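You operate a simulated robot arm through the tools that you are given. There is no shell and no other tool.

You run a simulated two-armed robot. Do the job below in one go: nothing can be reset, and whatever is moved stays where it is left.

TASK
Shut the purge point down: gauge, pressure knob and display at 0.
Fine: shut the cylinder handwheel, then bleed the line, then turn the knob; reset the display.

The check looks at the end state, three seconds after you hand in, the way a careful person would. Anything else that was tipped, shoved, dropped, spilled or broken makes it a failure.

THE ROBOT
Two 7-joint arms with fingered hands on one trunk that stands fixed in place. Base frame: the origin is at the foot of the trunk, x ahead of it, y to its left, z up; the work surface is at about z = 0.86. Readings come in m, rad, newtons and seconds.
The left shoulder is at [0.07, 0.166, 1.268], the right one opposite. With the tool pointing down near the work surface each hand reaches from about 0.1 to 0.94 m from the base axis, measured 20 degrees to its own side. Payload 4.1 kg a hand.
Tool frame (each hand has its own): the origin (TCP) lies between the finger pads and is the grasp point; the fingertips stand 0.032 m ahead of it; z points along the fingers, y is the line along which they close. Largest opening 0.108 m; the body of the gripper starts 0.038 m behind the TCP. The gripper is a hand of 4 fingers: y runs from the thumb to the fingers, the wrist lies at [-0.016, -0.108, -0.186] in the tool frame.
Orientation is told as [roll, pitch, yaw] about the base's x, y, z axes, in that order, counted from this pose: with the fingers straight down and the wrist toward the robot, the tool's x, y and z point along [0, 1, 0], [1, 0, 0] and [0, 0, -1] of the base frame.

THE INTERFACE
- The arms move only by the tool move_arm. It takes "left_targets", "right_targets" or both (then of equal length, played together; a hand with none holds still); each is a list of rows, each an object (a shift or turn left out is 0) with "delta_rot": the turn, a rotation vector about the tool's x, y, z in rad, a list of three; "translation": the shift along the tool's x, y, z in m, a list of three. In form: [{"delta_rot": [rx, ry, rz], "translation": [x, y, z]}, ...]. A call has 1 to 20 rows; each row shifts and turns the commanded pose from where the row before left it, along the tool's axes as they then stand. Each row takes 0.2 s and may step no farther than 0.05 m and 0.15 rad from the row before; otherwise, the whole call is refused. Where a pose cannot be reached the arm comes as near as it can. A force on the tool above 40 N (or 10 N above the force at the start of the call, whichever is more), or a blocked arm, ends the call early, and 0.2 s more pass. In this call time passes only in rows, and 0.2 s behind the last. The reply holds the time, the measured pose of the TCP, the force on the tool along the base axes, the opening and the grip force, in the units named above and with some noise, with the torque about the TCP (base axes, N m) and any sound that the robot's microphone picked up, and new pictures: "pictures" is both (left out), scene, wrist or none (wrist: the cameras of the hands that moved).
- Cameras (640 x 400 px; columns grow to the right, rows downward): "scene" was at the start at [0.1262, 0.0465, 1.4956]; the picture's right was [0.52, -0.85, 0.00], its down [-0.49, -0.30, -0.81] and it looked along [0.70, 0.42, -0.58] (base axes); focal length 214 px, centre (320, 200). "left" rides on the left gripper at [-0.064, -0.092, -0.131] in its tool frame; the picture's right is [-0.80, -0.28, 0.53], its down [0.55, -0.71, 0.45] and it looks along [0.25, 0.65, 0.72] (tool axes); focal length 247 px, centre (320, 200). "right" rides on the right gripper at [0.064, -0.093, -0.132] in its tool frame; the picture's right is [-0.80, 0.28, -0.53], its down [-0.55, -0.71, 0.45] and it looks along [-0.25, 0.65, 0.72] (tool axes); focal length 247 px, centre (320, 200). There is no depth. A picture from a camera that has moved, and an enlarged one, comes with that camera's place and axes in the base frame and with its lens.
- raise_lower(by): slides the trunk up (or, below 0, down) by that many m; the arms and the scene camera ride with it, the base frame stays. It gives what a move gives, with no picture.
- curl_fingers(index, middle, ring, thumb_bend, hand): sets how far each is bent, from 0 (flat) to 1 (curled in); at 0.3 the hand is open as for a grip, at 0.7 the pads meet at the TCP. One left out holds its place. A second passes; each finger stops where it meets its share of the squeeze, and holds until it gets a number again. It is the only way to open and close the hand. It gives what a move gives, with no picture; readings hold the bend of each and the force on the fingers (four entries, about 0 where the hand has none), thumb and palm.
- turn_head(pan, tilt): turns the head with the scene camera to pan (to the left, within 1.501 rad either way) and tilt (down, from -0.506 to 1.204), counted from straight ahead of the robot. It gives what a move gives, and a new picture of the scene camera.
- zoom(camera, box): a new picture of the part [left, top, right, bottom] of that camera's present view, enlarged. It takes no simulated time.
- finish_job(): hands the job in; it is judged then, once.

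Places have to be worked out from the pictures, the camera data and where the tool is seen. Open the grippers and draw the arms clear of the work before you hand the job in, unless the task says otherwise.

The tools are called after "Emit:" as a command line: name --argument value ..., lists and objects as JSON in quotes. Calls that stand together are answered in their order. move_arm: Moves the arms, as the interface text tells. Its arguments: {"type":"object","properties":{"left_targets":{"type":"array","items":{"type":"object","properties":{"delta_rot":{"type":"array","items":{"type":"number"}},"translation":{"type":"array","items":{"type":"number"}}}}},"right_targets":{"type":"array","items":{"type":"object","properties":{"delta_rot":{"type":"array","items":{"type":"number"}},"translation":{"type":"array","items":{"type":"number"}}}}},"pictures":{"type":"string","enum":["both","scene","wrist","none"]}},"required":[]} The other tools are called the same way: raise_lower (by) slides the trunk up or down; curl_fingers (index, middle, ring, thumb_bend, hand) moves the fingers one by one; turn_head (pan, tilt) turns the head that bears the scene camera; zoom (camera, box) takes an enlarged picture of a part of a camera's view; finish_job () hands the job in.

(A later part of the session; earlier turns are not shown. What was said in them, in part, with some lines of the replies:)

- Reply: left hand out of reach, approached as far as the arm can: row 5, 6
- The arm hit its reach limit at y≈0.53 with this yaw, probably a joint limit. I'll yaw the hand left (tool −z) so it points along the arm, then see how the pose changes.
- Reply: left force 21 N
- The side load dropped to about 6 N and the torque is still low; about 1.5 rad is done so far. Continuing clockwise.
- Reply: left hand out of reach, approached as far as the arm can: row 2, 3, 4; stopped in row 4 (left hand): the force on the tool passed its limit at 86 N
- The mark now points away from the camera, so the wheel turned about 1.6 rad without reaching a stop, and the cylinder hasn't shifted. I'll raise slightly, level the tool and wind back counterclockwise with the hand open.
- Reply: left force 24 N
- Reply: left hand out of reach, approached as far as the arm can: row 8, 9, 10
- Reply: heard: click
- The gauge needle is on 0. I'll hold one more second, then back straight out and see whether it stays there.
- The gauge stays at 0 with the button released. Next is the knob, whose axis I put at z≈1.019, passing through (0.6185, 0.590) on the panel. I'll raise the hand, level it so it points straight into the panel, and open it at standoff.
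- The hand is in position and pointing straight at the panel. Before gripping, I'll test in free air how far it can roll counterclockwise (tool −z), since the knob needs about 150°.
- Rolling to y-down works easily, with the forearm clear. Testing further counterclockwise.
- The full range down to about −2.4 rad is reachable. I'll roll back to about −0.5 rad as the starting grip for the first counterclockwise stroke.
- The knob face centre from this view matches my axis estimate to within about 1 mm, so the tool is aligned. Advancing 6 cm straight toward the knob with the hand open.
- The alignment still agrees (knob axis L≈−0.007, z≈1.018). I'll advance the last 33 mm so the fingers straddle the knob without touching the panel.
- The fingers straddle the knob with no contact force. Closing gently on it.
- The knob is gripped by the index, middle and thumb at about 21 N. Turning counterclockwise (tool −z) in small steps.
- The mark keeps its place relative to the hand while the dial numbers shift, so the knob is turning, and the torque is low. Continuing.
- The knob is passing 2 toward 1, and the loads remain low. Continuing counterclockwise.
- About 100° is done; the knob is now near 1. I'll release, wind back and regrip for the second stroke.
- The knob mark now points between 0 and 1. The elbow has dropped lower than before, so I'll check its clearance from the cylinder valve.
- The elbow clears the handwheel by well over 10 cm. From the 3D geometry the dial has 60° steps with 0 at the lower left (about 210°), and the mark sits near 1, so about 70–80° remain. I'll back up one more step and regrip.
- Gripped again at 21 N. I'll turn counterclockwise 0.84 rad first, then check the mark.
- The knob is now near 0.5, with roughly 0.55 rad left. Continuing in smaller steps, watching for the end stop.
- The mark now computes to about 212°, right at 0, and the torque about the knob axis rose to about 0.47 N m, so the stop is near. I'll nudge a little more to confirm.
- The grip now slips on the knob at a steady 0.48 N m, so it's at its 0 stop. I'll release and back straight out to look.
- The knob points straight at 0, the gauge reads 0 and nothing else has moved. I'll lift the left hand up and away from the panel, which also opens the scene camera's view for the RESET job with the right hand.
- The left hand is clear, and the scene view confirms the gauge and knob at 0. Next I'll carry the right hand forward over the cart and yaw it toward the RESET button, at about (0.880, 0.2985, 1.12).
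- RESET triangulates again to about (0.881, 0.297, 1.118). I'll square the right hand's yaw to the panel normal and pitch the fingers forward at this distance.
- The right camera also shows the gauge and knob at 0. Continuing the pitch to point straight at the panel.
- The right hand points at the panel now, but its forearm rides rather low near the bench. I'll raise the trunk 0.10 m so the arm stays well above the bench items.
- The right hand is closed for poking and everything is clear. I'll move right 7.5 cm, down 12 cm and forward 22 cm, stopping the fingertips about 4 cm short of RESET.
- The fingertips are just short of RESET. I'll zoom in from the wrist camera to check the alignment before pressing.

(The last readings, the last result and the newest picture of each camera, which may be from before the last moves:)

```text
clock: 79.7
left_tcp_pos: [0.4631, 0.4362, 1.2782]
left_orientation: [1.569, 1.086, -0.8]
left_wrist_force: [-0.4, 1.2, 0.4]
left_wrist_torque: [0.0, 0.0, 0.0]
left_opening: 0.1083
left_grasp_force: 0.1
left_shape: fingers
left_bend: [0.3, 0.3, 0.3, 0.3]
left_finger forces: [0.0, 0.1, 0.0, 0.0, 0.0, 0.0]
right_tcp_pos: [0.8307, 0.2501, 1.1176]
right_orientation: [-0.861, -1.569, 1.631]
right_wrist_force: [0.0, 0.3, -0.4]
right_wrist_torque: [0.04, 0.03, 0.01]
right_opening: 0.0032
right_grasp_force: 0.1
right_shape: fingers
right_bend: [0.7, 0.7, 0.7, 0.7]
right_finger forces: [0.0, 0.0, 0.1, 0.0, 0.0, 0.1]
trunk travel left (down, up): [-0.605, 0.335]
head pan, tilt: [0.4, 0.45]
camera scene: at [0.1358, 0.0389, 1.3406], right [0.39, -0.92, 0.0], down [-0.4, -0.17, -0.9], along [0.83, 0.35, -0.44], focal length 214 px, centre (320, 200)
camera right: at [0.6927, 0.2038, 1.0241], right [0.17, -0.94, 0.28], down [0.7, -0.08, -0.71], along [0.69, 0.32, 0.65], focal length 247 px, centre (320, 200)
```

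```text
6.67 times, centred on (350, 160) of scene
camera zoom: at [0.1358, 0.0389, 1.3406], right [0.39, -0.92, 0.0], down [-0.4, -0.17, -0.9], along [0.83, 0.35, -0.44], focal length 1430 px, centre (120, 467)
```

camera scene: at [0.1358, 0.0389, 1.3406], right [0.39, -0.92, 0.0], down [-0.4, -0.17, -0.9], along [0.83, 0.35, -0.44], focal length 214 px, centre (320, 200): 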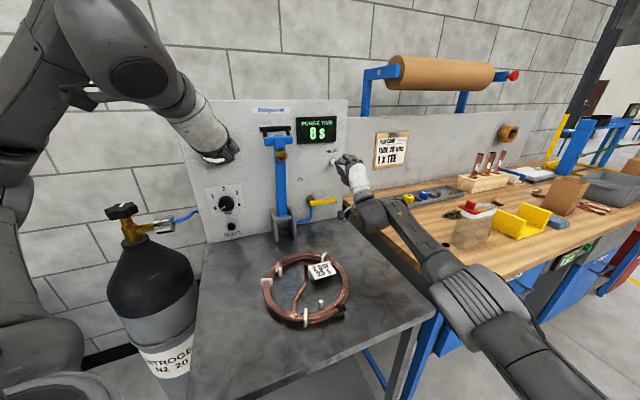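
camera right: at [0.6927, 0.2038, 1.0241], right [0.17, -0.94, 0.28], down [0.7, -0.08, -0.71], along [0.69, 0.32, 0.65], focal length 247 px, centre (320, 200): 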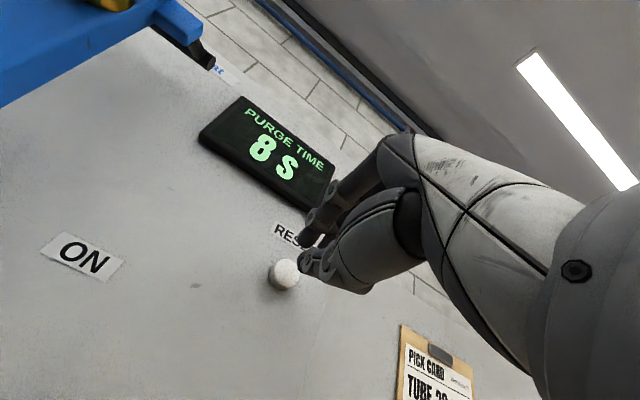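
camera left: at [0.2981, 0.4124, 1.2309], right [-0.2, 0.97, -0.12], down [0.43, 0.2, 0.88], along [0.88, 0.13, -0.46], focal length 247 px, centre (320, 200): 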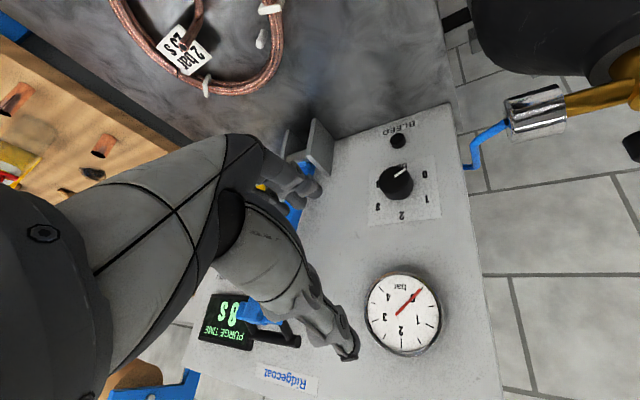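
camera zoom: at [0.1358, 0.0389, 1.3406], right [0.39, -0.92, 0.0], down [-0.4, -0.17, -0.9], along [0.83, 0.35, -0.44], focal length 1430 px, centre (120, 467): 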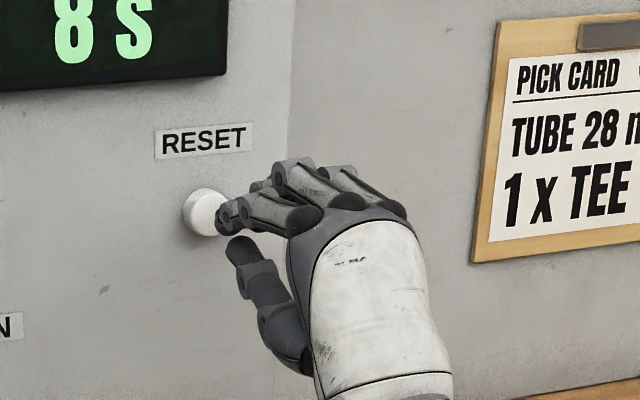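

The button centre is at about L −0.401, z 1.113, and the tips at L −0.398, z 1.118, with the thumb just below, so it's well aligned. I'll advance and press gently.

Emit:
move_arm --right_targets '[{"translation": [-0.002, -0.002, 0.015]}, {"translation": [0, 0, 0.012]}, {"translation": [0, 0, 0.005]}, {"translation": [0, 0, 0.004]}, {"translation": [0, 0, 0.003]}]' --pictures "both"

Emit:
zoom --camera "scene" --box '[280, 100, 400, 190]'

Emit:
zoom --camera "right" --box '[160, 80, 400, 320]'

```text
clock: 80.9
left_tcp_pos: [0.4627, 0.4339, 1.2787]
left_orientation: [1.57, 1.087, -0.8]
left_wrist_force: [0.0, -0.1, 0.2]
left_wrist_torque: [0.02, 0.0, -0.02]
left_opening: 0.1083
left_grasp_force: 0.0
left_shape: fingers
left_bend: [0.3, 0.3, 0.3, 0.3]
left_finger forces: [0.0, 0.0, 0.0, 0.1, 0.2, 0.0]
right_tcp_pos: [0.8314, 0.2578, 1.1171]
right_orientation: [0.285, -1.567, 0.483]
right_wrist_force: [0.6, 0.3, -0.1]
right_wrist_torque: [-0.02, 0.0, 0.0]
right_opening: 0.0032
right_grasp_force: 0.0
right_shape: fingers
right_bend: [0.7, 0.7, 0.7, 0.7]
right_finger forces: [0.0, 0.1, 0.0, 0.0, 0.0, 0.1]
right hand out of reach, approached as far as the arm can: row 1, 2, 3, 4
trunk travel left (down, up): [-0.605, 0.335]
head pan, tilt: [0.4, 0.45]
camera scene: at [0.136, 0.0363, 1.3407], right [0.39, -0.92, 0.0], down [-0.4, -0.17, -0.9], along [0.83, 0.35, -0.44], focal length 214 px, centre (320, 200)
camera right: at [0.6936, 0.2113, 1.023], right [0.17, -0.94, 0.28], down [0.7, -0.08, -0.71], along [0.69, 0.32, 0.65], focal length 247 px, centre (320, 200)
```

scene: 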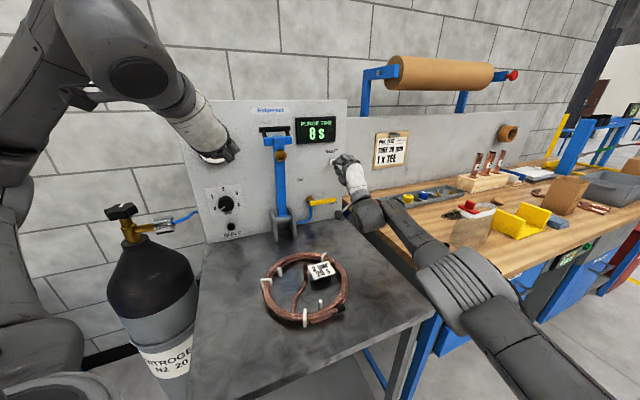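
right: 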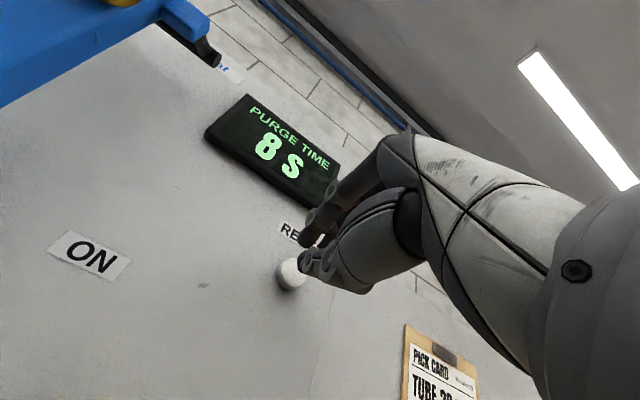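

```text
4.44 times, centred on (340, 145) of scene
camera zoom: at [0.136, 0.0363, 1.3407], right [0.39, -0.92, 0.0], down [-0.4, -0.17, -0.9], along [0.83, 0.35, -0.44], focal length 953 px, centre (231, 444)
```

zoom: 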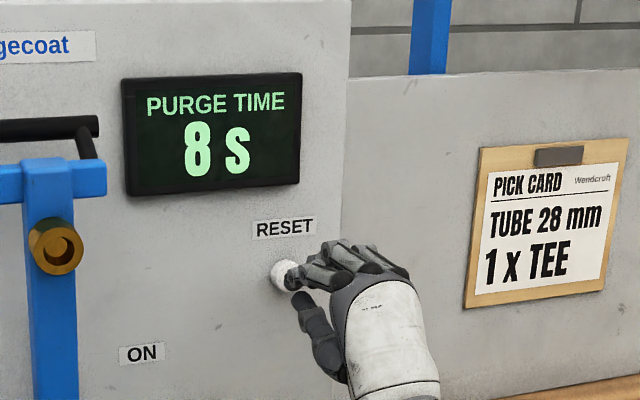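

```text
1.67 times, centred on (280, 200) of right
camera zoom: at [0.6936, 0.2113, 1.023], right [0.17, -0.94, 0.28], down [0.7, -0.08, -0.71], along [0.69, 0.32, 0.65], focal length 412 px, centre (387, 200)
```

zoom: 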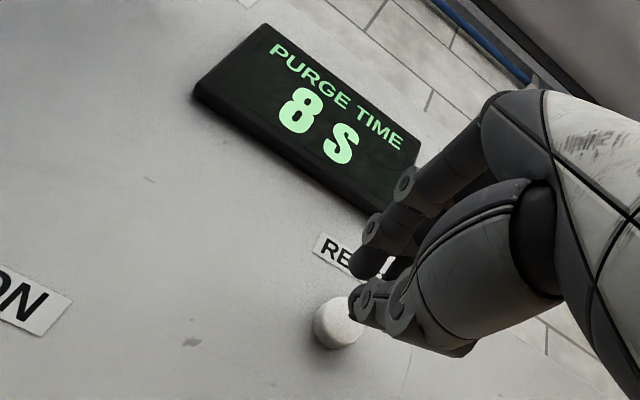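

The right arm is fully stretched about 4 cm short of the button, so it can't press it square. The left arm has more margin for this reach, so I'll withdraw the right hand the way it came.

Emit:
move_arm --right_targets '[{"translation": [0, 0.005, -0.0366]}, {"translation": [0.0126, 0.02, -0.0366]}, {"translation": [0.0126, 0.02, -0.0366]}, {"translation": [0.0126, 0.02, -0.0366]}, {"translation": [0.0126, 0.02, -0.0366]}, {"translation": [0.0126, 0.02, -0.0366]}]' --pictures "scene"

```text
clock: 82.3
left_tcp_pos: [0.4616, 0.433, 1.2786]
left_orientation: [1.573, 1.087, -0.796]
left_wrist_force: [0.1, -0.4, 0.5]
left_wrist_torque: [0.02, -0.04, 0.0]
left_opening: 0.1083
left_grasp_force: 0.1
left_shape: fingers
left_bend: [0.3, 0.3, 0.3, 0.3]
left_finger forces: [0.0, 0.1, 0.1, 0.0, 0.1, 0.0]
right_tcp_pos: [0.6324, 0.1493, 1.2219]
right_orientation: [0.021, -1.568, 0.749]
right_wrist_force: [-1.0, 0.9, 0.3]
right_wrist_torque: [-0.01, 0.04, -0.03]
right_opening: 0.0033
right_grasp_force: 0.0
right_shape: fingers
right_bend: [0.7, 0.7, 0.7, 0.7]
right_finger forces: [0.0, 0.1, 0.1, 0.1, 0.0, 0.1]
trunk travel left (down, up): [-0.605, 0.335]
head pan, tilt: [0.4, 0.45]
camera scene: at [0.1351, 0.0358, 1.3408], right [0.39, -0.92, 0.0], down [-0.4, -0.17, -0.9], along [0.83, 0.35, -0.43], focal length 214 px, centre (320, 200)
```

scene: 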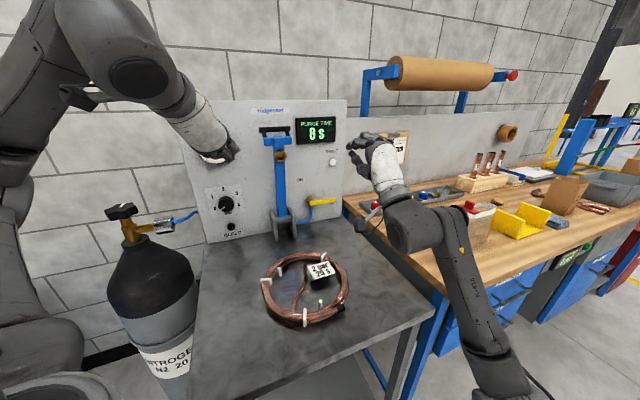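

The right hand is back. I'll turn it to point down and move it well to the right, out of the left arm's path.

Emit:
move_arm --right_targets '[{"delta_rot": [0.143, 0, 0]}, {"delta_rot": [0.143, 0, 0]}, {"delta_rot": [0.143, 0, 0]}, {"delta_rot": [0.143, 0, 0]}, {"delta_rot": [0.143, 0, 0]}, {"delta_rot": [0.143, 0, 0]}, {"delta_rot": [0.143, 0, 0]}, {"delta_rot": [0.143, 0, 0]}, {"delta_rot": [0.143, 0, 0]}, {"delta_rot": [0.143, 0, 0]}, {"delta_rot": [0.14, 0, 0]}]' --pictures "none"

Emit:
move_arm --right_targets '[{"translation": [-0.0086, -0.0396, 0]}, {"translation": [-0.0086, -0.0396, 0]}, {"translation": [-0.0086, -0.0396, 0]}, {"translation": [-0.0086, -0.0396, 0]}, {"translation": [-0.0086, -0.0396, 0]}, {"translation": [-0.0086, -0.0396, 0]}, {"delta_rot": [0, 0, 0.14]}, {"delta_rot": [0, 0, 0.14]}, {"delta_rot": [0, 0, 0.14]}, {"delta_rot": [0, 0, 0.14]}]' --pictures "scene"

```text
clock: 84.7
left_tcp_pos: [0.4625, 0.4351, 1.2783]
left_orientation: [1.569, 1.087, -0.802]
left_wrist_force: [-0.2, 0.9, -0.2]
left_wrist_torque: [-0.04, 0.02, -0.01]
left_opening: 0.1083
left_grasp_force: 0.0
left_shape: fingers
left_bend: [0.3, 0.3, 0.3, 0.3]
left_finger forces: [0.1, 0.0, 0.0, 0.0, 0.1, 0.0]
right_tcp_pos: [0.6328, 0.1532, 1.2222]
right_orientation: [0.001, 0.002, 0.77]
right_wrist_force: [-0.9, 0.2, 0.5]
right_wrist_torque: [-0.03, 0.0, -0.01]
right_opening: 0.003
right_grasp_force: 0.0
right_shape: fingers
right_bend: [0.7, 0.7, 0.7, 0.7]
right_finger forces: [0.0, 0.0, 0.0, 0.1, 0.0, 0.0]
trunk travel left (down, up): [-0.605, 0.335]
head pan, tilt: [0.4, 0.45]
```

```text
clock: 86.9
left_tcp_pos: [0.4631, 0.4347, 1.2786]
left_orientation: [1.57, 1.087, -0.8]
left_wrist_force: [-0.9, 0.2, -0.1]
left_wrist_torque: [0.02, 0.01, 0.01]
left_opening: 0.1082
left_grasp_force: 0.1
left_shape: fingers
left_bend: [0.3, 0.3, 0.3, 0.3]
left_finger forces: [0.0, 0.0, 0.1, 0.0, 0.0, 0.0]
right_tcp_pos: [0.4983, -0.0497, 1.2209]
right_orientation: [0.001, 0.0, 0.208]
right_wrist_force: [-0.2, -0.1, -0.2]
right_wrist_torque: [0.04, 0.0, 0.02]
right_opening: 0.003
right_grasp_force: 0.1
right_shape: fingers
right_bend: [0.7, 0.7, 0.7, 0.7]
right_finger forces: [0.0, 0.0, 0.0, 0.0, 0.1, 0.0]
trunk travel left (down, up): [-0.605, 0.335]
head pan, tilt: [0.4, 0.45]
camera scene: at [0.1357, 0.0375, 1.3407], right [0.39, -0.92, 0.0], down [-0.4, -0.17, -0.9], along [0.83, 0.35, -0.44], focal length 214 px, centre (320, 200)
```

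scene: 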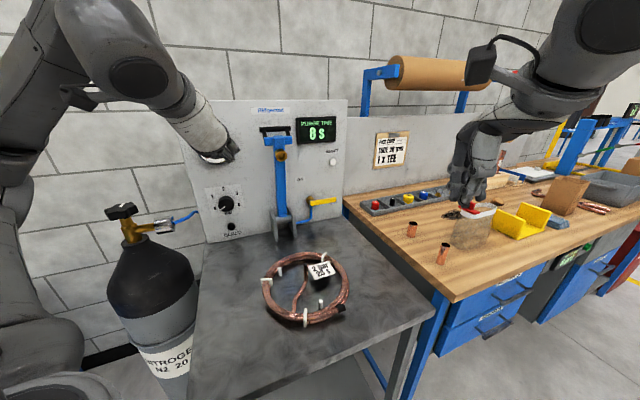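

The right hand needs to be further out for the left arm to cross. I'll move it right and back while closing nothing else.

Emit:
move_arm --right_targets '[{"translation": [-0.038, -0.0217, 0]}, {"translation": [-0.038, -0.0217, 0]}, {"translation": [-0.038, -0.0217, 0]}, {"translation": [-0.038, -0.0217, 0]}, {"translation": [-0.038, -0.0217, 0]}]' --pictures "both"

Emit:
curl_fingers --hand "left" --index 0.7 --middle 0.7 --ring 0.7 --thumb_bend 0.7

```text
clock: 88.1
left_tcp_pos: [0.4603, 0.4308, 1.2802]
left_orientation: [1.577, 1.087, -0.793]
left_wrist_force: [-0.3, -0.2, -0.3]
left_wrist_torque: [0.01, 0.01, -0.02]
left_opening: 0.1085
left_grasp_force: 0.0
left_shape: fingers
left_bend: [0.3, 0.3, 0.3, 0.3]
left_finger forces: [0.0, 0.1, 0.0, 0.1, 0.1, 0.1]
right_tcp_pos: [0.4264, -0.263, 1.2241]
right_orientation: [0.001, 0.0, 0.209]
right_wrist_force: [-0.3, 0.5, 0.4]
right_wrist_torque: [0.04, -0.04, 0.0]
right_opening: 0.0031
right_grasp_force: 0.1
right_shape: fingers
right_bend: [0.7, 0.7, 0.7, 0.7]
right_finger forces: [0.0, 0.0, 0.0, 0.2, 0.1, 0.0]
trunk travel left (down, up): [-0.605, 0.335]
head pan, tilt: [0.4, 0.45]
camera scene: at [0.1343, 0.0342, 1.341], right [0.39, -0.92, 0.0], down [-0.4, -0.17, -0.9], along [0.83, 0.35, -0.43], focal length 214 px, centre (320, 200)
camera right: at [0.3231, -0.22, 1.3537], right [0.44, -0.72, 0.53], down [-0.58, -0.68, -0.45], along [0.69, -0.11, -0.72], focal length 247 px, centre (320, 200)
```

scene: 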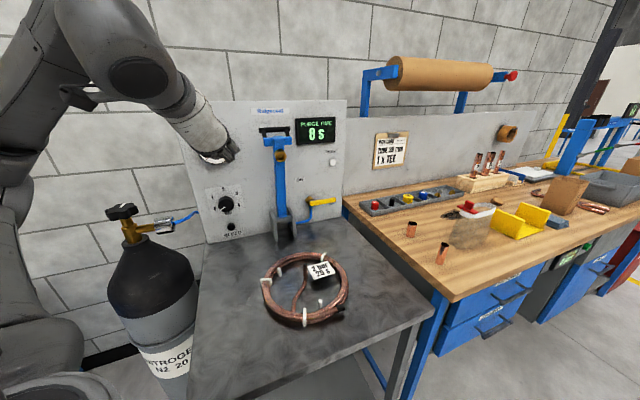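
right: 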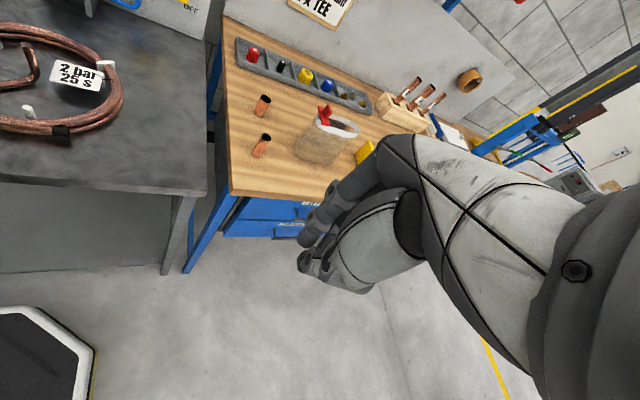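

```text
clock: 89.1
left_tcp_pos: [0.4616, 0.4339, 1.2779]
left_orientation: [1.573, 1.088, -0.798]
left_wrist_force: [-0.3, -0.9, -0.5]
left_wrist_torque: [0.02, -0.01, 0.0]
left_opening: 0.0038
left_grasp_force: 0.1
left_shape: fingers
left_bend: [0.7, 0.7, 0.7, 0.7]
left_finger forces: [0.0, 0.0, 0.0, 0.0, 0.1, 0.0]
right_tcp_pos: [0.4273, -0.2609, 1.2231]
right_orientation: [-0.001, 0.002, 0.21]
right_wrist_force: [-0.1, -0.6, -0.5]
right_wrist_torque: [-0.02, -0.01, 0.03]
right_opening: 0.0031
right_grasp_force: 0.1
right_shape: fingers
right_bend: [0.7, 0.7, 0.7, 0.7]
right_finger forces: [0.0, 0.0, 0.0, 0.0, 0.0, 0.0]
trunk travel left (down, up): [-0.605, 0.335]
head pan, tilt: [0.4, 0.45]
```

The right side is clear and the bench items are untouched. I'll move the closed left hand across, staying about 5 cm in front of the blue lever (its ring front is at F≈0.758).

Emit:
move_arm --left_targets '[{"translation": [0.0269, 0.0327, 0]}, {"translation": [0.0269, 0.0327, 0]}, {"translation": [0.0269, 0.0327, 0]}, {"translation": [0.0269, 0.0327, 0]}, {"translation": [0.0269, 0.0327, 0]}]' --pictures "both"

```text
clock: 90.3
left_tcp_pos: [0.6018, 0.2931, 1.1971]
left_orientation: [1.571, 1.09, -0.797]
left_wrist_force: [0.0, 0.3, 0.2]
left_wrist_torque: [0.0, 0.01, 0.03]
left_opening: 0.0032
left_grasp_force: 0.1
left_shape: fingers
left_bend: [0.7, 0.7, 0.7, 0.7]
left_finger forces: [0.0, 0.0, 0.1, 0.0, 0.1, 0.0]
right_tcp_pos: [0.4283, -0.2605, 1.2214]
right_orientation: [0.001, 0.001, 0.209]
right_wrist_force: [-0.5, 0.1, -0.1]
right_wrist_torque: [0.02, -0.01, 0.01]
right_opening: 0.0031
right_grasp_force: 0.0
right_shape: fingers
right_bend: [0.7, 0.7, 0.7, 0.7]
right_finger forces: [0.1, 0.0, 0.1, 0.0, 0.0, 0.1]
trunk travel left (down, up): [-0.605, 0.335]
head pan, tilt: [0.4, 0.45]
camera scene: at [0.1373, 0.0352, 1.3406], right [0.39, -0.92, 0.0], down [-0.4, -0.17, -0.9], along [0.83, 0.35, -0.44], focal length 214 px, centre (320, 200)
camera left: at [0.4374, 0.2727, 1.2489], right [-0.2, 0.97, -0.12], down [0.43, 0.2, 0.88], along [0.88, 0.13, -0.46], focal length 247 px, centre (320, 200)
```

scene: 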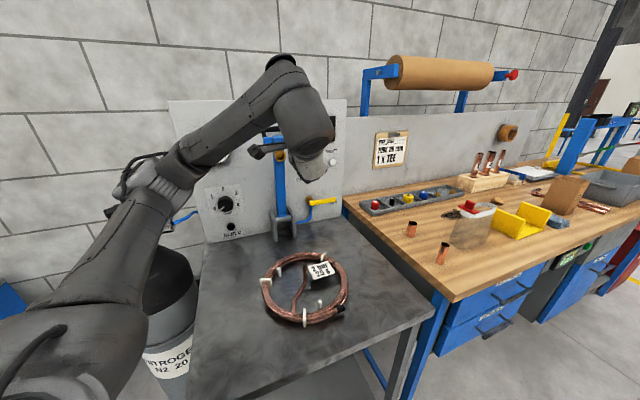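
left: 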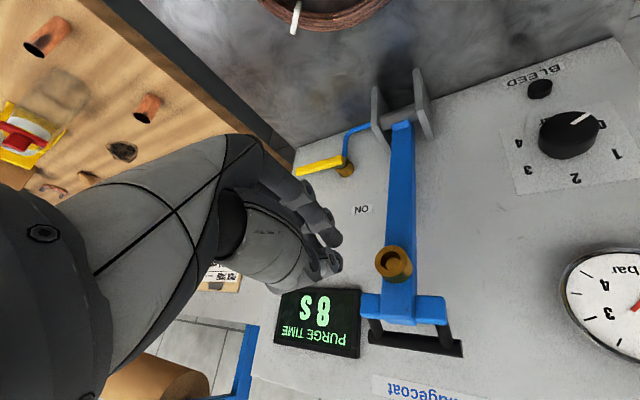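

The hand is passing in front of the lever with clearance. Continuing the crossing.

Emit:
move_arm --left_targets '[{"translation": [0.0269, 0.0327, 0]}, {"translation": [0.0269, 0.0327, 0]}, {"translation": [0.0269, 0.0327, 0]}, {"translation": [0.0269, 0.0327, 0]}, {"translation": [0.0269, 0.0327, 0]}]' --pictures "both"

```text
clock: 91.5
left_tcp_pos: [0.736, 0.1542, 1.1158]
left_orientation: [1.573, 1.087, -0.797]
left_wrist_force: [0.2, -0.3, 0.0]
left_wrist_torque: [0.0, -0.01, 0.04]
left_opening: 0.0033
left_grasp_force: 0.1
left_shape: fingers
left_bend: [0.7, 0.7, 0.7, 0.7]
left_finger forces: [0.1, 0.1, 0.0, 0.0, 0.1, 0.0]
right_tcp_pos: [0.4292, -0.2608, 1.2232]
right_orientation: [0.002, 0.002, 0.208]
right_wrist_force: [-0.1, -0.2, 0.7]
right_wrist_torque: [-0.02, 0.04, 0.02]
right_opening: 0.0029
right_grasp_force: 0.2
right_shape: fingers
right_bend: [0.7, 0.7, 0.7, 0.7]
right_finger forces: [0.0, 0.0, 0.0, 0.1, 0.0, 0.0]
trunk travel left (down, up): [-0.605, 0.335]
head pan, tilt: [0.4, 0.45]
camera scene: at [0.1368, 0.0351, 1.3407], right [0.39, -0.92, 0.0], down [-0.4, -0.17, -0.9], along [0.83, 0.35, -0.44], focal length 214 px, centre (320, 200)
camera left: at [0.5713, 0.1338, 1.1668], right [-0.2, 0.97, -0.12], down [0.43, 0.2, 0.88], along [0.88, 0.13, -0.46], focal length 247 px, centre (320, 200)
```

scene: 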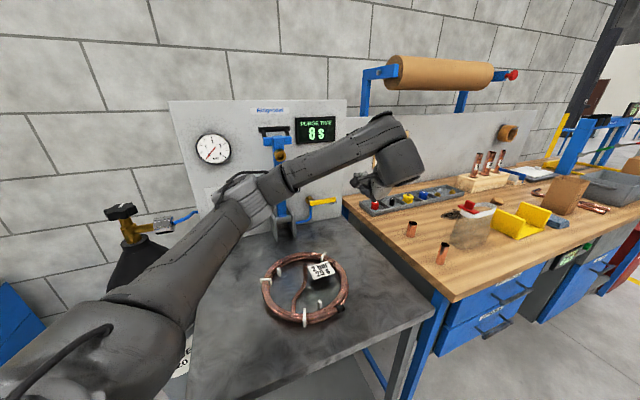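
left: 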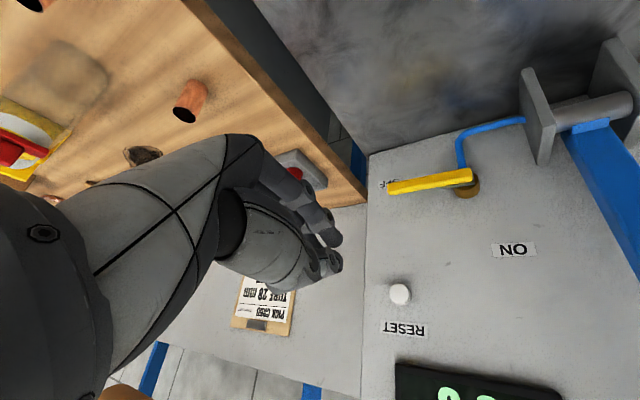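

RESET triangulates to L −0.400, z 1.114, and the TCP sits at L −0.401, z 1.116, so it's well aligned. Advancing 13 cm toward the panel, stopping about 4 cm short.

Emit:
move_arm --left_targets '[{"translation": [0, 0, 0.0325]}, {"translation": [0, 0, 0.0325]}, {"translation": [0, 0, 0.0325]}, {"translation": [0, 0, 0.0325]}]' --pictures "both"

Emit:
zoom --camera "left" --box '[240, 160, 480, 360]'

```text
clock: 92.5
left_tcp_pos: [0.8277, 0.2472, 1.1134]
left_orientation: [1.57, 1.088, -0.8]
left_wrist_force: [1.1, -0.3, 0.4]
left_wrist_torque: [0.04, -0.01, 0.02]
left_opening: 0.0037
left_grasp_force: 0.0
left_shape: fingers
left_bend: [0.7, 0.7, 0.7, 0.7]
left_finger forces: [0.1, 0.1, 0.0, 0.1, 0.0, 0.1]
right_tcp_pos: [0.4296, -0.2598, 1.223]
right_orientation: [0.0, 0.003, 0.209]
right_wrist_force: [-0.2, 0.2, -0.5]
right_wrist_torque: [-0.02, -0.01, 0.01]
right_opening: 0.0033
right_grasp_force: 0.0
right_shape: fingers
right_bend: [0.7, 0.7, 0.7, 0.7]
right_finger forces: [0.0, 0.1, 0.0, 0.0, 0.0, 0.0]
trunk travel left (down, up): [-0.605, 0.335]
head pan, tilt: [0.4, 0.45]
camera scene: at [0.1368, 0.0367, 1.3406], right [0.39, -0.92, 0.0], down [-0.4, -0.17, -0.9], along [0.83, 0.35, -0.44], focal length 214 px, centre (320, 200)
camera left: at [0.6639, 0.2267, 1.1652], right [-0.2, 0.97, -0.12], down [0.43, 0.2, 0.88], along [0.88, 0.13, -0.46], focal length 247 px, centre (320, 200)
```

scene: 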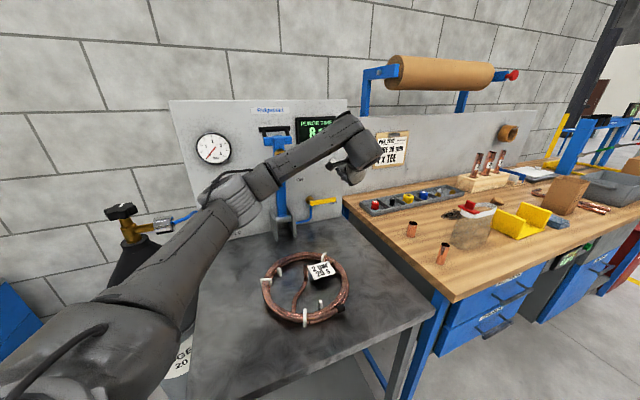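
left: 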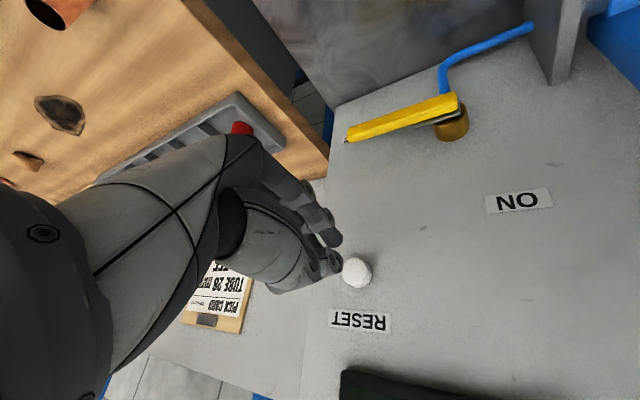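

```text
2.00 times, centred on (360, 260) of left
camera zoom: at [0.6639, 0.2267, 1.1652], right [-0.2, 0.97, -0.12], down [0.43, 0.2, 0.88], along [0.88, 0.13, -0.46], focal length 494 px, centre (240, 80)
```

zoom: 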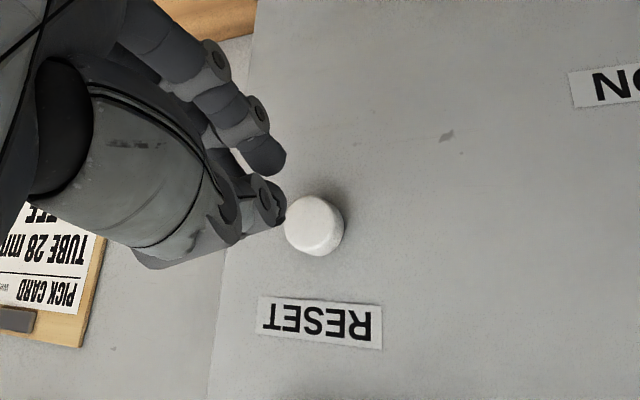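

The left arm reaches comfortably and the tip lines up with the button. Pressing in gently now.

Emit:
move_arm --left_targets '[{"translation": [0, 0, 0.016]}, {"translation": [0, 0, 0.014]}, {"translation": [0, 0, 0.005]}, {"translation": [0, 0, 0.004]}, {"translation": [0, 0, 0.003]}]' --pictures "both"

Emit:
zoom --camera "left" --box '[240, 160, 480, 360]'

Emit:
zoom --camera "scene" --box '[260, 90, 420, 200]'

```text
clock: 93.7
left_tcp_pos: [0.8586, 0.2745, 1.1137]
left_orientation: [1.572, 1.087, -0.799]
left_wrist_force: [0.7, 0.4, -0.2]
left_wrist_torque: [0.01, 0.05, 0.0]
left_opening: 0.0034
left_grasp_force: 0.1
left_shape: fingers
left_bend: [0.7, 0.7, 0.7, 0.7]
left_finger forces: [0.0, 0.1, 0.1, 0.0, 0.0, 0.1]
right_tcp_pos: [0.4282, -0.2604, 1.2229]
right_orientation: [-0.001, 0.0, 0.21]
right_wrist_force: [1.4, 0.3, -0.2]
right_wrist_torque: [-0.02, -0.01, -0.01]
right_opening: 0.0033
right_grasp_force: 0.1
right_shape: fingers
right_bend: [0.7, 0.7, 0.7, 0.7]
right_finger forces: [0.0, 0.0, 0.1, 0.1, 0.0, 0.0]
trunk travel left (down, up): [-0.605, 0.335]
head pan, tilt: [0.4, 0.45]
camera scene: at [0.136, 0.0361, 1.3407], right [0.39, -0.92, 0.0], down [-0.4, -0.17, -0.9], along [0.83, 0.35, -0.44], focal length 214 px, centre (320, 200)
camera left: at [0.6931, 0.2544, 1.1658], right [-0.2, 0.97, -0.12], down [0.43, 0.2, 0.88], along [0.88, 0.13, -0.46], focal length 247 px, centre (320, 200)
```

scene: 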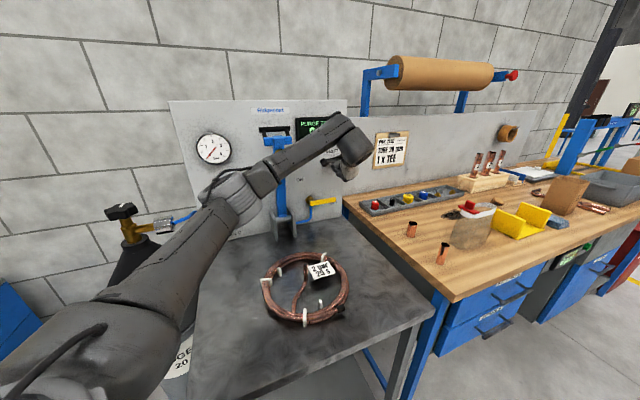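
left: 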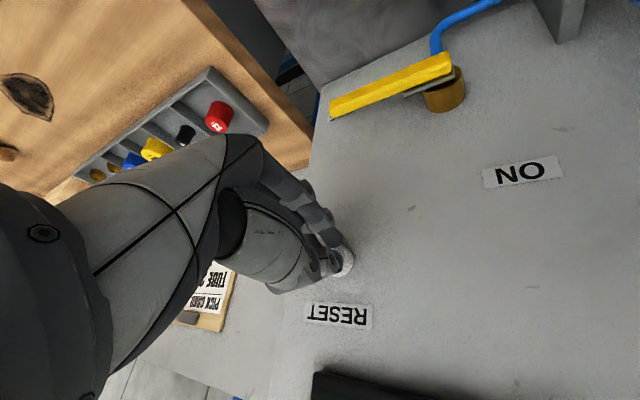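

```text
2.00 times, centred on (360, 260) of left
camera zoom: at [0.6931, 0.2544, 1.1658], right [-0.2, 0.97, -0.12], down [0.43, 0.2, 0.88], along [0.88, 0.13, -0.46], focal length 494 px, centre (240, 80)
```

zoom: 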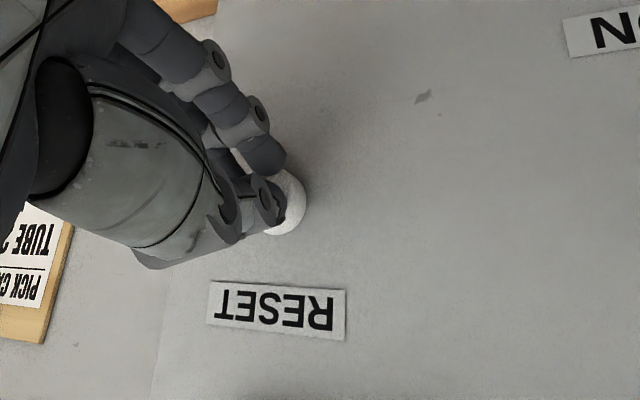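

```text
3.64 times, centred on (340, 145) of scene
camera zoom: at [0.136, 0.0361, 1.3407], right [0.39, -0.92, 0.0], down [-0.4, -0.17, -0.9], along [0.83, 0.35, -0.44], focal length 780 px, centre (247, 400)
```

zoom: 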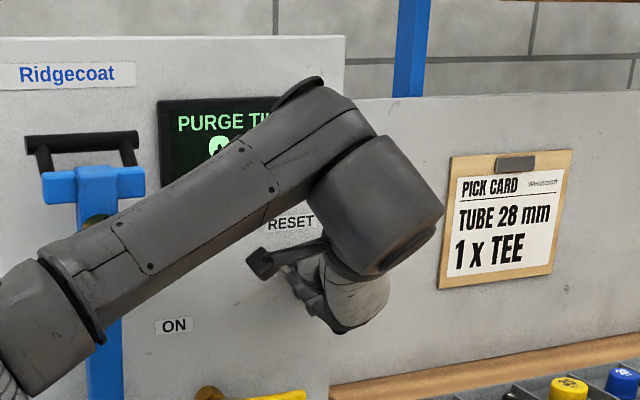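

No contact yet, with the tip right at the button face. I'll press on in small steps.

Emit:
move_arm --left_targets '[{"translation": [0, 0, 0.003]}, {"translation": [0, 0, 0.003]}, {"translation": [0, 0, 0.002]}]' --pictures "wrist"

Emit:
zoom --camera "left" --box '[240, 160, 480, 360]'

Emit:
zoom --camera "scene" --box '[260, 90, 420, 200]'

```text
clock: 94.5
left_tcp_pos: [0.8632, 0.2792, 1.1146]
left_orientation: [1.574, 1.087, -0.8]
left_wrist_force: [-2.4, -1.2, -0.6]
left_wrist_torque: [-0.01, 0.06, 0.03]
left_opening: 0.0031
left_grasp_force: 1.6
left_shape: fingers
left_bend: [0.7, 0.7, 0.7, 0.7]
left_finger forces: [2.0, 0.7, 0.0, 0.1, 0.1, 0.1]
right_tcp_pos: [0.4271, -0.2599, 1.2236]
right_orientation: [0.001, 0.0, 0.207]
right_wrist_force: [0.5, -0.1, 0.4]
right_wrist_torque: [0.01, -0.01, -0.01]
right_opening: 0.0033
right_grasp_force: 0.1
right_shape: fingers
right_bend: [0.7, 0.7, 0.7, 0.7]
right_finger forces: [0.0, 0.1, 0.0, 0.0, 0.0, 0.1]
trunk travel left (down, up): [-0.605, 0.335]
head pan, tilt: [0.4, 0.45]
heard: click
camera left: at [0.6991, 0.2593, 1.1659], right [-0.2, 0.97, -0.12], down [0.43, 0.2, 0.88], along [0.88, 0.13, -0.46], focal length 247 px, centre (320, 200)
```

left: 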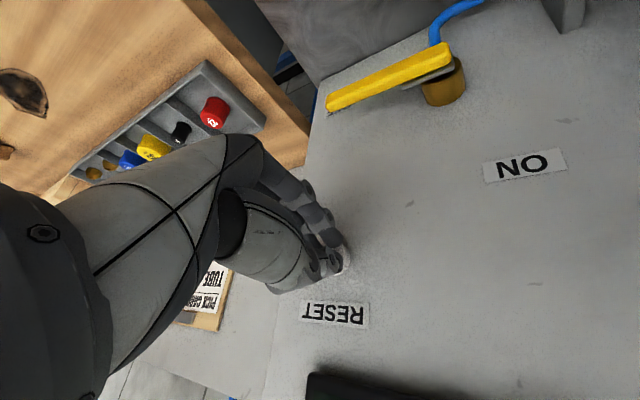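

```text
2.00 times, centred on (360, 260) of left
camera zoom: at [0.6991, 0.2593, 1.1659], right [-0.2, 0.97, -0.12], down [0.43, 0.2, 0.88], along [0.88, 0.13, -0.46], focal length 494 px, centre (240, 80)
```

zoom: 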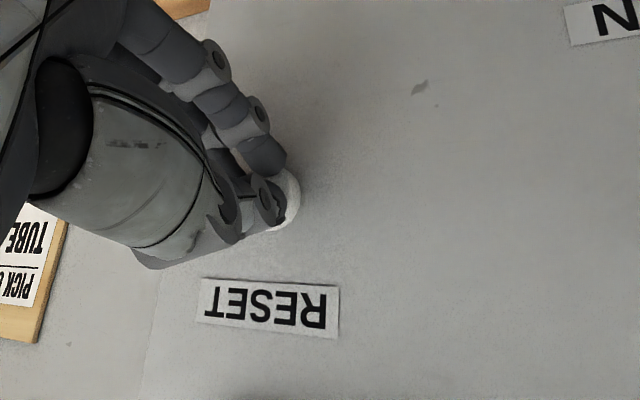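

```text
3.64 times, centred on (340, 145) of scene
camera zoom: at [0.1357, 0.0359, 1.3407], right [0.39, -0.92, 0.0], down [-0.4, -0.17, -0.9], along [0.83, 0.35, -0.44], focal length 780 px, centre (247, 400)
```

zoom: 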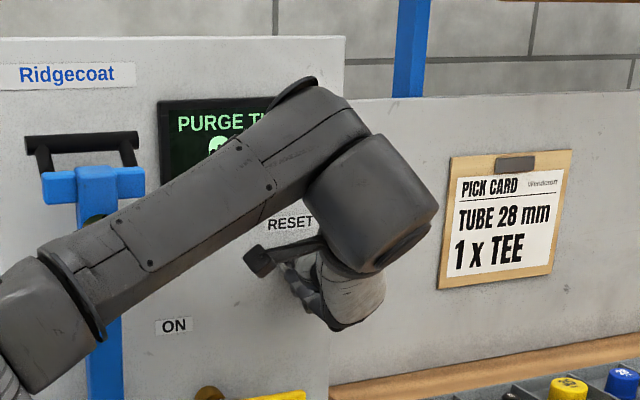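

A click was heard. I'll back straight off to uncover the display.

Emit:
move_arm --left_targets '[{"translation": [0, 0, 0]}, {"translation": [0, 0, -0.02]}, {"translation": [0, 0, -0.035]}, {"translation": [0, 0, -0.04]}, {"translation": [0, 0, -0.04]}, {"translation": [0, 0, -0.04]}]' --pictures "both"

Emit:
zoom --camera "scene" --box '[160, 90, 380, 250]'

```text
clock: 95.9
left_tcp_pos: [0.7358, 0.1579, 1.1139]
left_orientation: [1.572, 1.087, -0.796]
left_wrist_force: [-0.3, 0.4, 0.4]
left_wrist_torque: [0.0, -0.02, -0.01]
left_opening: 0.003
left_grasp_force: 0.0
left_shape: fingers
left_bend: [0.7, 0.7, 0.7, 0.7]
left_finger forces: [0.0, 0.1, 0.0, 0.1, 0.1, 0.0]
right_tcp_pos: [0.4278, -0.2611, 1.2227]
right_orientation: [0.002, 0.0, 0.209]
right_wrist_force: [0.3, 0.5, -0.3]
right_wrist_torque: [0.03, -0.03, 0.02]
right_opening: 0.0032
right_grasp_force: 0.1
right_shape: fingers
right_bend: [0.7, 0.7, 0.7, 0.7]
right_finger forces: [0.0, 0.0, 0.0, 0.1, 0.0, 0.0]
trunk travel left (down, up): [-0.605, 0.335]
head pan, tilt: [0.4, 0.45]
camera scene: at [0.1355, 0.0351, 1.3408], right [0.39, -0.92, 0.0], down [-0.4, -0.17, -0.9], along [0.83, 0.35, -0.43], focal length 214 px, centre (320, 200)
camera left: at [0.5725, 0.1375, 1.1658], right [-0.2, 0.97, -0.12], down [0.43, 0.2, 0.88], along [0.88, 0.13, -0.46], focal length 247 px, centre (320, 200)
```

scene: 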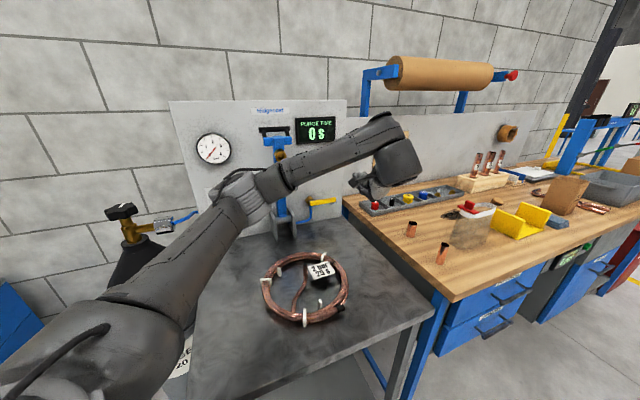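
left: 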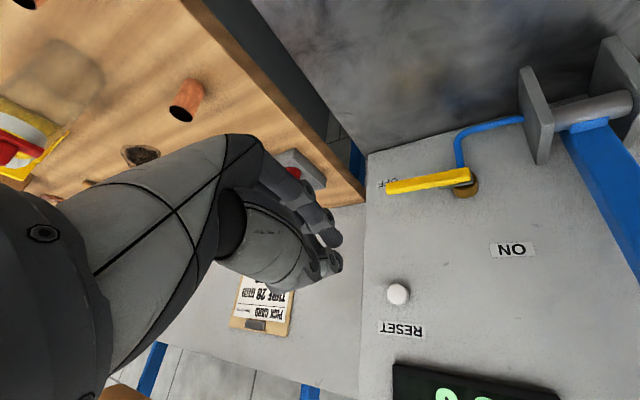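

```text
2.50 times, centred on (270, 170) of scene
camera zoom: at [0.1355, 0.0351, 1.3408], right [0.39, -0.92, 0.0], down [-0.4, -0.17, -0.9], along [0.83, 0.35, -0.43], focal length 536 px, centre (445, 275)
```

zoom: 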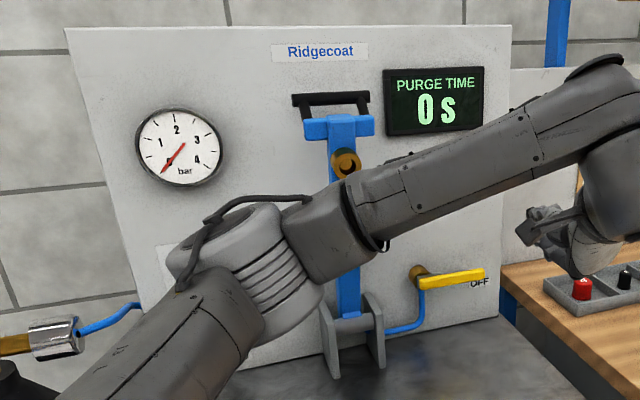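

The display reads 0 s and the gauge reads 0. I'll bring the left arm back across the way it came, clear of the lever.

Emit:
move_arm --left_targets '[{"translation": [-0.0269, -0.0327, -0.003]}, {"translation": [-0.0269, -0.0327, -0.003]}, {"translation": [-0.0269, -0.0327, -0.003]}, {"translation": [-0.0269, -0.0327, -0.003]}, {"translation": [-0.0269, -0.0327, -0.003]}, {"translation": [-0.0269, -0.0327, -0.003]}, {"translation": [-0.0269, -0.0327, -0.003]}, {"translation": [-0.0269, -0.0327, -0.003]}, {"translation": [-0.0269, -0.0327, -0.003]}, {"translation": [-0.0269, -0.0327, -0.003]}]' --pictures "scene"

```text
clock: 98.1
left_tcp_pos: [0.4377, 0.4161, 1.2802]
left_orientation: [1.575, 1.086, -0.799]
left_wrist_force: [0.0, 0.5, -0.5]
left_wrist_torque: [-0.04, 0.0, -0.02]
left_opening: 0.0033
left_grasp_force: 0.1
left_shape: fingers
left_bend: [0.7, 0.7, 0.7, 0.7]
left_finger forces: [0.0, 0.2, 0.1, 0.0, 0.0, 0.0]
right_tcp_pos: [0.4247, -0.2592, 1.2243]
right_orientation: [-0.002, -0.002, 0.207]
right_wrist_force: [-0.5, -0.2, 0.7]
right_wrist_torque: [0.0, 0.01, 0.0]
right_opening: 0.0031
right_grasp_force: 0.0
right_shape: fingers
right_bend: [0.7, 0.7, 0.7, 0.7]
right_finger forces: [0.0, 0.1, 0.1, 0.0, 0.0, 0.0]
trunk travel left (down, up): [-0.605, 0.335]
head pan, tilt: [0.4, 0.45]
camera scene: at [0.1334, 0.0371, 1.341], right [0.39, -0.92, 0.0], down [-0.4, -0.17, -0.9], along [0.83, 0.35, -0.43], focal length 214 px, centre (320, 200)
```

scene: 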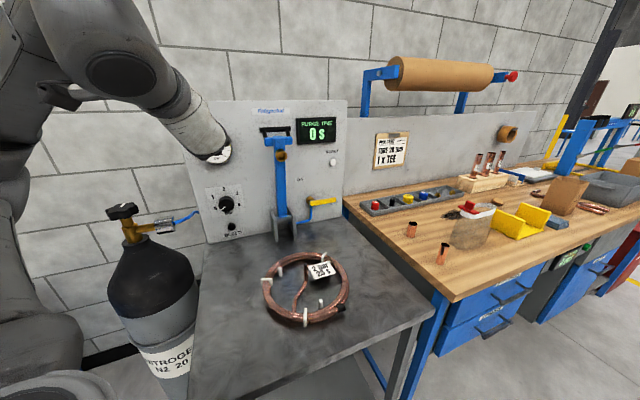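

The scene looks undisturbed with the display at 0 s. I'll open both hands and draw the left arm further back.

Emit:
curl_fingers --hand "left" --index 0.3 --middle 0.3 --ring 0.3 --thumb_bend 0.3

Emit:
curl_fingers --hand "right" --index 0.3 --middle 0.3 --ring 0.3 --thumb_bend 0.3

Emit:
move_arm --left_targets '[{"translation": [0.0058, -0.011, -0.02]}, {"translation": [0.0058, -0.011, -0.02]}, {"translation": [0.0058, -0.011, -0.02]}, {"translation": [0.0058, -0.011, -0.02]}]' --pictures "both"

Emit:
turn_head --pan 0.75 --tilt 0.5

```text
clock: 99.1
left_tcp_pos: [0.4405, 0.4151, 1.2803]
left_orientation: [1.571, 1.087, -0.801]
left_wrist_force: [-0.7, 0.3, -0.6]
left_wrist_torque: [0.0, 0.02, 0.02]
left_opening: 0.1084
left_grasp_force: 0.1
left_shape: fingers
left_bend: [0.3, 0.3, 0.3, 0.3]
left_finger forces: [0.0, 0.1, 0.0, 0.1, 0.0, 0.1]
right_tcp_pos: [0.4274, -0.2604, 1.2243]
right_orientation: [-0.001, -0.001, 0.211]
right_wrist_force: [-0.4, 0.5, 0.0]
right_wrist_torque: [-0.03, 0.0, 0.01]
right_opening: 0.0033
right_grasp_force: 0.1
right_shape: fingers
right_bend: [0.7, 0.7, 0.7, 0.7]
right_finger forces: [0.0, 0.1, 0.0, 0.0, 0.0, 0.0]
trunk travel left (down, up): [-0.605, 0.335]
head pan, tilt: [0.4, 0.45]
```

```text
clock: 100.1
left_tcp_pos: [0.44, 0.4154, 1.2812]
left_orientation: [1.57, 1.087, -0.801]
left_wrist_force: [0.0, -0.1, -0.2]
left_wrist_torque: [0.03, 0.01, 0.01]
left_opening: 0.1084
left_grasp_force: 0.0
left_shape: fingers
left_bend: [0.3, 0.3, 0.3, 0.3]
left_finger forces: [0.0, 0.0, 0.0, 0.1, 0.1, 0.0]
right_tcp_pos: [0.4269, -0.2604, 1.2227]
right_orientation: [0.0, 0.0, 0.21]
right_wrist_force: [0.9, 0.3, 0.0]
right_wrist_torque: [0.0, -0.01, 0.0]
right_opening: 0.1078
right_grasp_force: 0.0
right_shape: fingers
right_bend: [0.3, 0.3, 0.3, 0.3]
right_finger forces: [0.0, 0.1, 0.0, 0.0, 0.0, 0.0]
trunk travel left (down, up): [-0.605, 0.335]
head pan, tilt: [0.4, 0.45]
```

```text
clock: 101.1
left_tcp_pos: [0.3849, 0.3587, 1.3285]
left_orientation: [1.574, 1.087, -0.798]
left_wrist_force: [0.0, -0.6, 0.0]
left_wrist_torque: [0.01, 0.03, 0.01]
left_opening: 0.1081
left_grasp_force: 0.0
left_shape: fingers
left_bend: [0.3, 0.3, 0.3, 0.3]
left_finger forces: [0.0, 0.0, 0.0, 0.0, 0.1, 0.1]
right_tcp_pos: [0.4266, -0.2607, 1.2237]
right_orientation: [0.002, -0.001, 0.209]
right_wrist_force: [0.6, -0.4, -0.7]
right_wrist_torque: [-0.01, 0.0, 0.0]
right_opening: 0.1081
right_grasp_force: 0.0
right_shape: fingers
right_bend: [0.3, 0.3, 0.3, 0.3]
right_finger forces: [0.1, 0.0, 0.0, 0.0, 0.1, 0.1]
trunk travel left (down, up): [-0.605, 0.335]
head pan, tilt: [0.4, 0.45]
camera scene: at [0.135, 0.035, 1.3408], right [0.39, -0.92, 0.0], down [-0.4, -0.17, -0.9], along [0.83, 0.35, -0.43], focal length 214 px, centre (320, 200)
camera left: at [0.2212, 0.3382, 1.3797], right [-0.2, 0.97, -0.12], down [0.43, 0.2, 0.88], along [0.88, 0.13, -0.46], focal length 247 px, centre (320, 200)
```

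scene: 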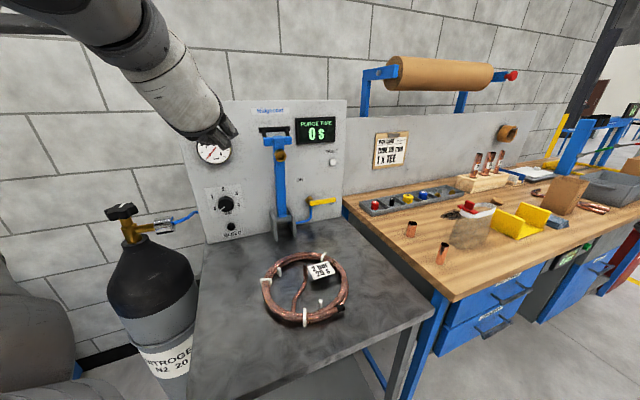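
left: 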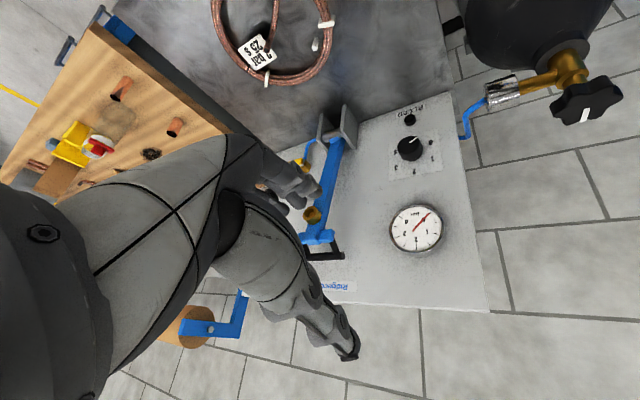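

```text
clock: 101.9
left_tcp_pos: [0.3862, 0.3606, 1.3287]
left_orientation: [1.57, 1.086, -0.8]
left_wrist_force: [0.0, 0.2, 0.5]
left_wrist_torque: [0.02, -0.04, -0.02]
left_opening: 0.1082
left_grasp_force: 0.0
left_shape: fingers
left_bend: [0.3, 0.3, 0.3, 0.3]
left_finger forces: [0.0, 0.0, 0.0, 0.0, 0.0, 0.0]
right_tcp_pos: [0.4277, -0.2609, 1.2236]
right_orientation: [-0.001, 0.0, 0.21]
right_wrist_force: [-0.2, -0.4, -0.2]
right_wrist_torque: [0.02, 0.04, 0.02]
right_opening: 0.1082
right_grasp_force: 0.0
right_shape: fingers
right_bend: [0.3, 0.3, 0.3, 0.3]
right_finger forces: [0.0, 0.0, 0.0, 0.0, 0.0, 0.1]
trunk travel left (down, up): [-0.605, 0.335]
head pan, tilt: [0.75, 0.499]
camera scene: at [0.118, 0.0627, 1.3362], right [0.68, -0.73, 0.0], down [-0.35, -0.33, -0.88], along [0.64, 0.6, -0.48], focal length 214 px, centre (320, 200)
```

scene: 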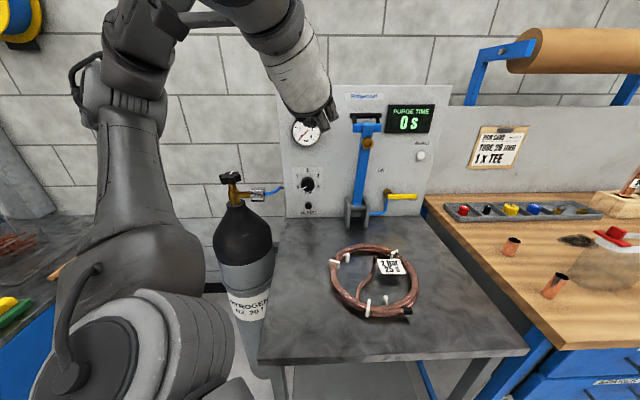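

A final zoom on the panel and cylinder will confirm the gauge, knob, display and handwheel before I hand in.

Emit:
zoom --camera "scene" --box '[270, 80, 450, 230]'

Emit:
zoom --camera "left" --box '[340, 40, 640, 270]'

Emit:
zoom --camera "scene" --box '[190, 150, 310, 240]'

```text
2.67 times, centred on (360, 155) of scene
camera zoom: at [0.118, 0.0627, 1.3362], right [0.68, -0.73, 0.0], down [-0.35, -0.33, -0.88], along [0.64, 0.6, -0.48], focal length 572 px, centre (213, 320)
```

zoom: 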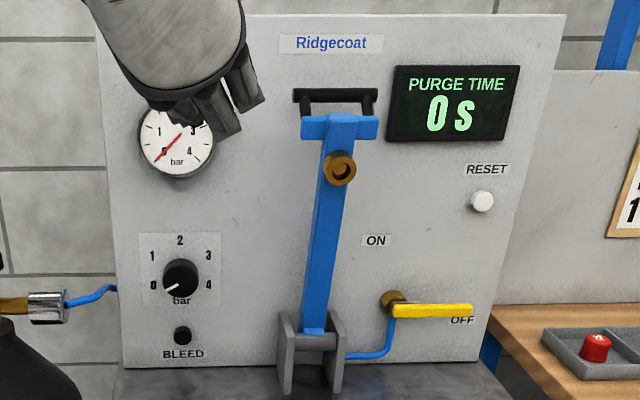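

```text
1.74 times, centred on (490, 155) of left
camera zoom: at [0.2226, 0.3399, 1.3791], right [-0.2, 0.97, -0.12], down [0.43, 0.2, 0.88], along [0.88, 0.13, -0.46], focal length 430 px, centre (24, 278)
```

zoom: 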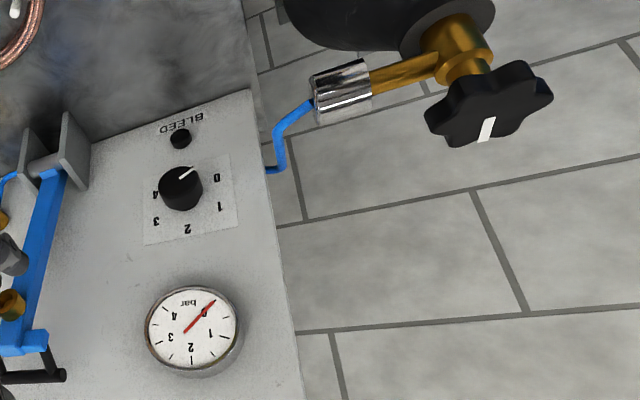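

```text
4.44 times, centred on (250, 195) of scene
camera zoom: at [0.118, 0.0627, 1.3362], right [0.68, -0.73, 0.0], down [-0.35, -0.33, -0.88], along [0.64, 0.6, -0.48], focal length 953 px, centre (631, 222)
```

zoom: 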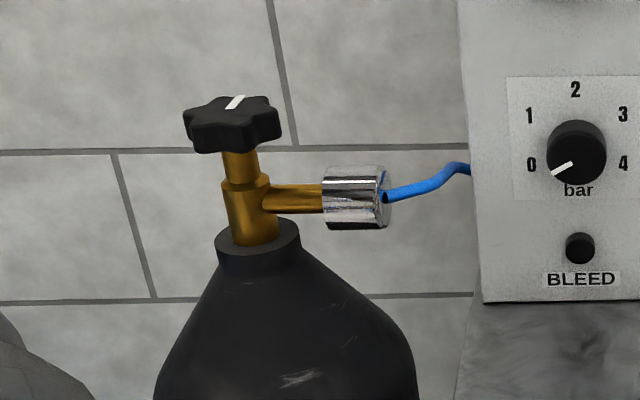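

The gauge, knob and display are all at 0. The handwheel is against its closed stop, the flow lever is still OFF, both hands are open and clear, and nothing else was moved. I'm handing in.

Emit:
finish_job

```text
The job is handed in.
```

The purge point is shut down and handed in: the gauge, the pressure knob and the purge-time display all read 0.

1. **Handwheel:** I turned the cylinder handwheel clockwise until it hit its closed stop. I then gripped it again and tightened; it did not move any further.
2. **Bleed:** I held BLEED until the gauge fell to 0. It stayed at 0 after I let go.
3. **Knob:** I turned the pressure knob down from 3 to its stop at 0.
4. **Display:** I pressed RESET, and the purge time went from 8 s to 0 s.

RESET was about 4 cm out of the right arm's reach, so I pressed it with the left hand. During the first handwheel stroke the left arm hit its limit and the force spiked to 86 N. The cylinder and valve did not shift in the pictures.

The yellow flow lever was already at OFF and I left it there. Both hands are open and clear of the work, and I saw nothing else tipped, moved or damaged.
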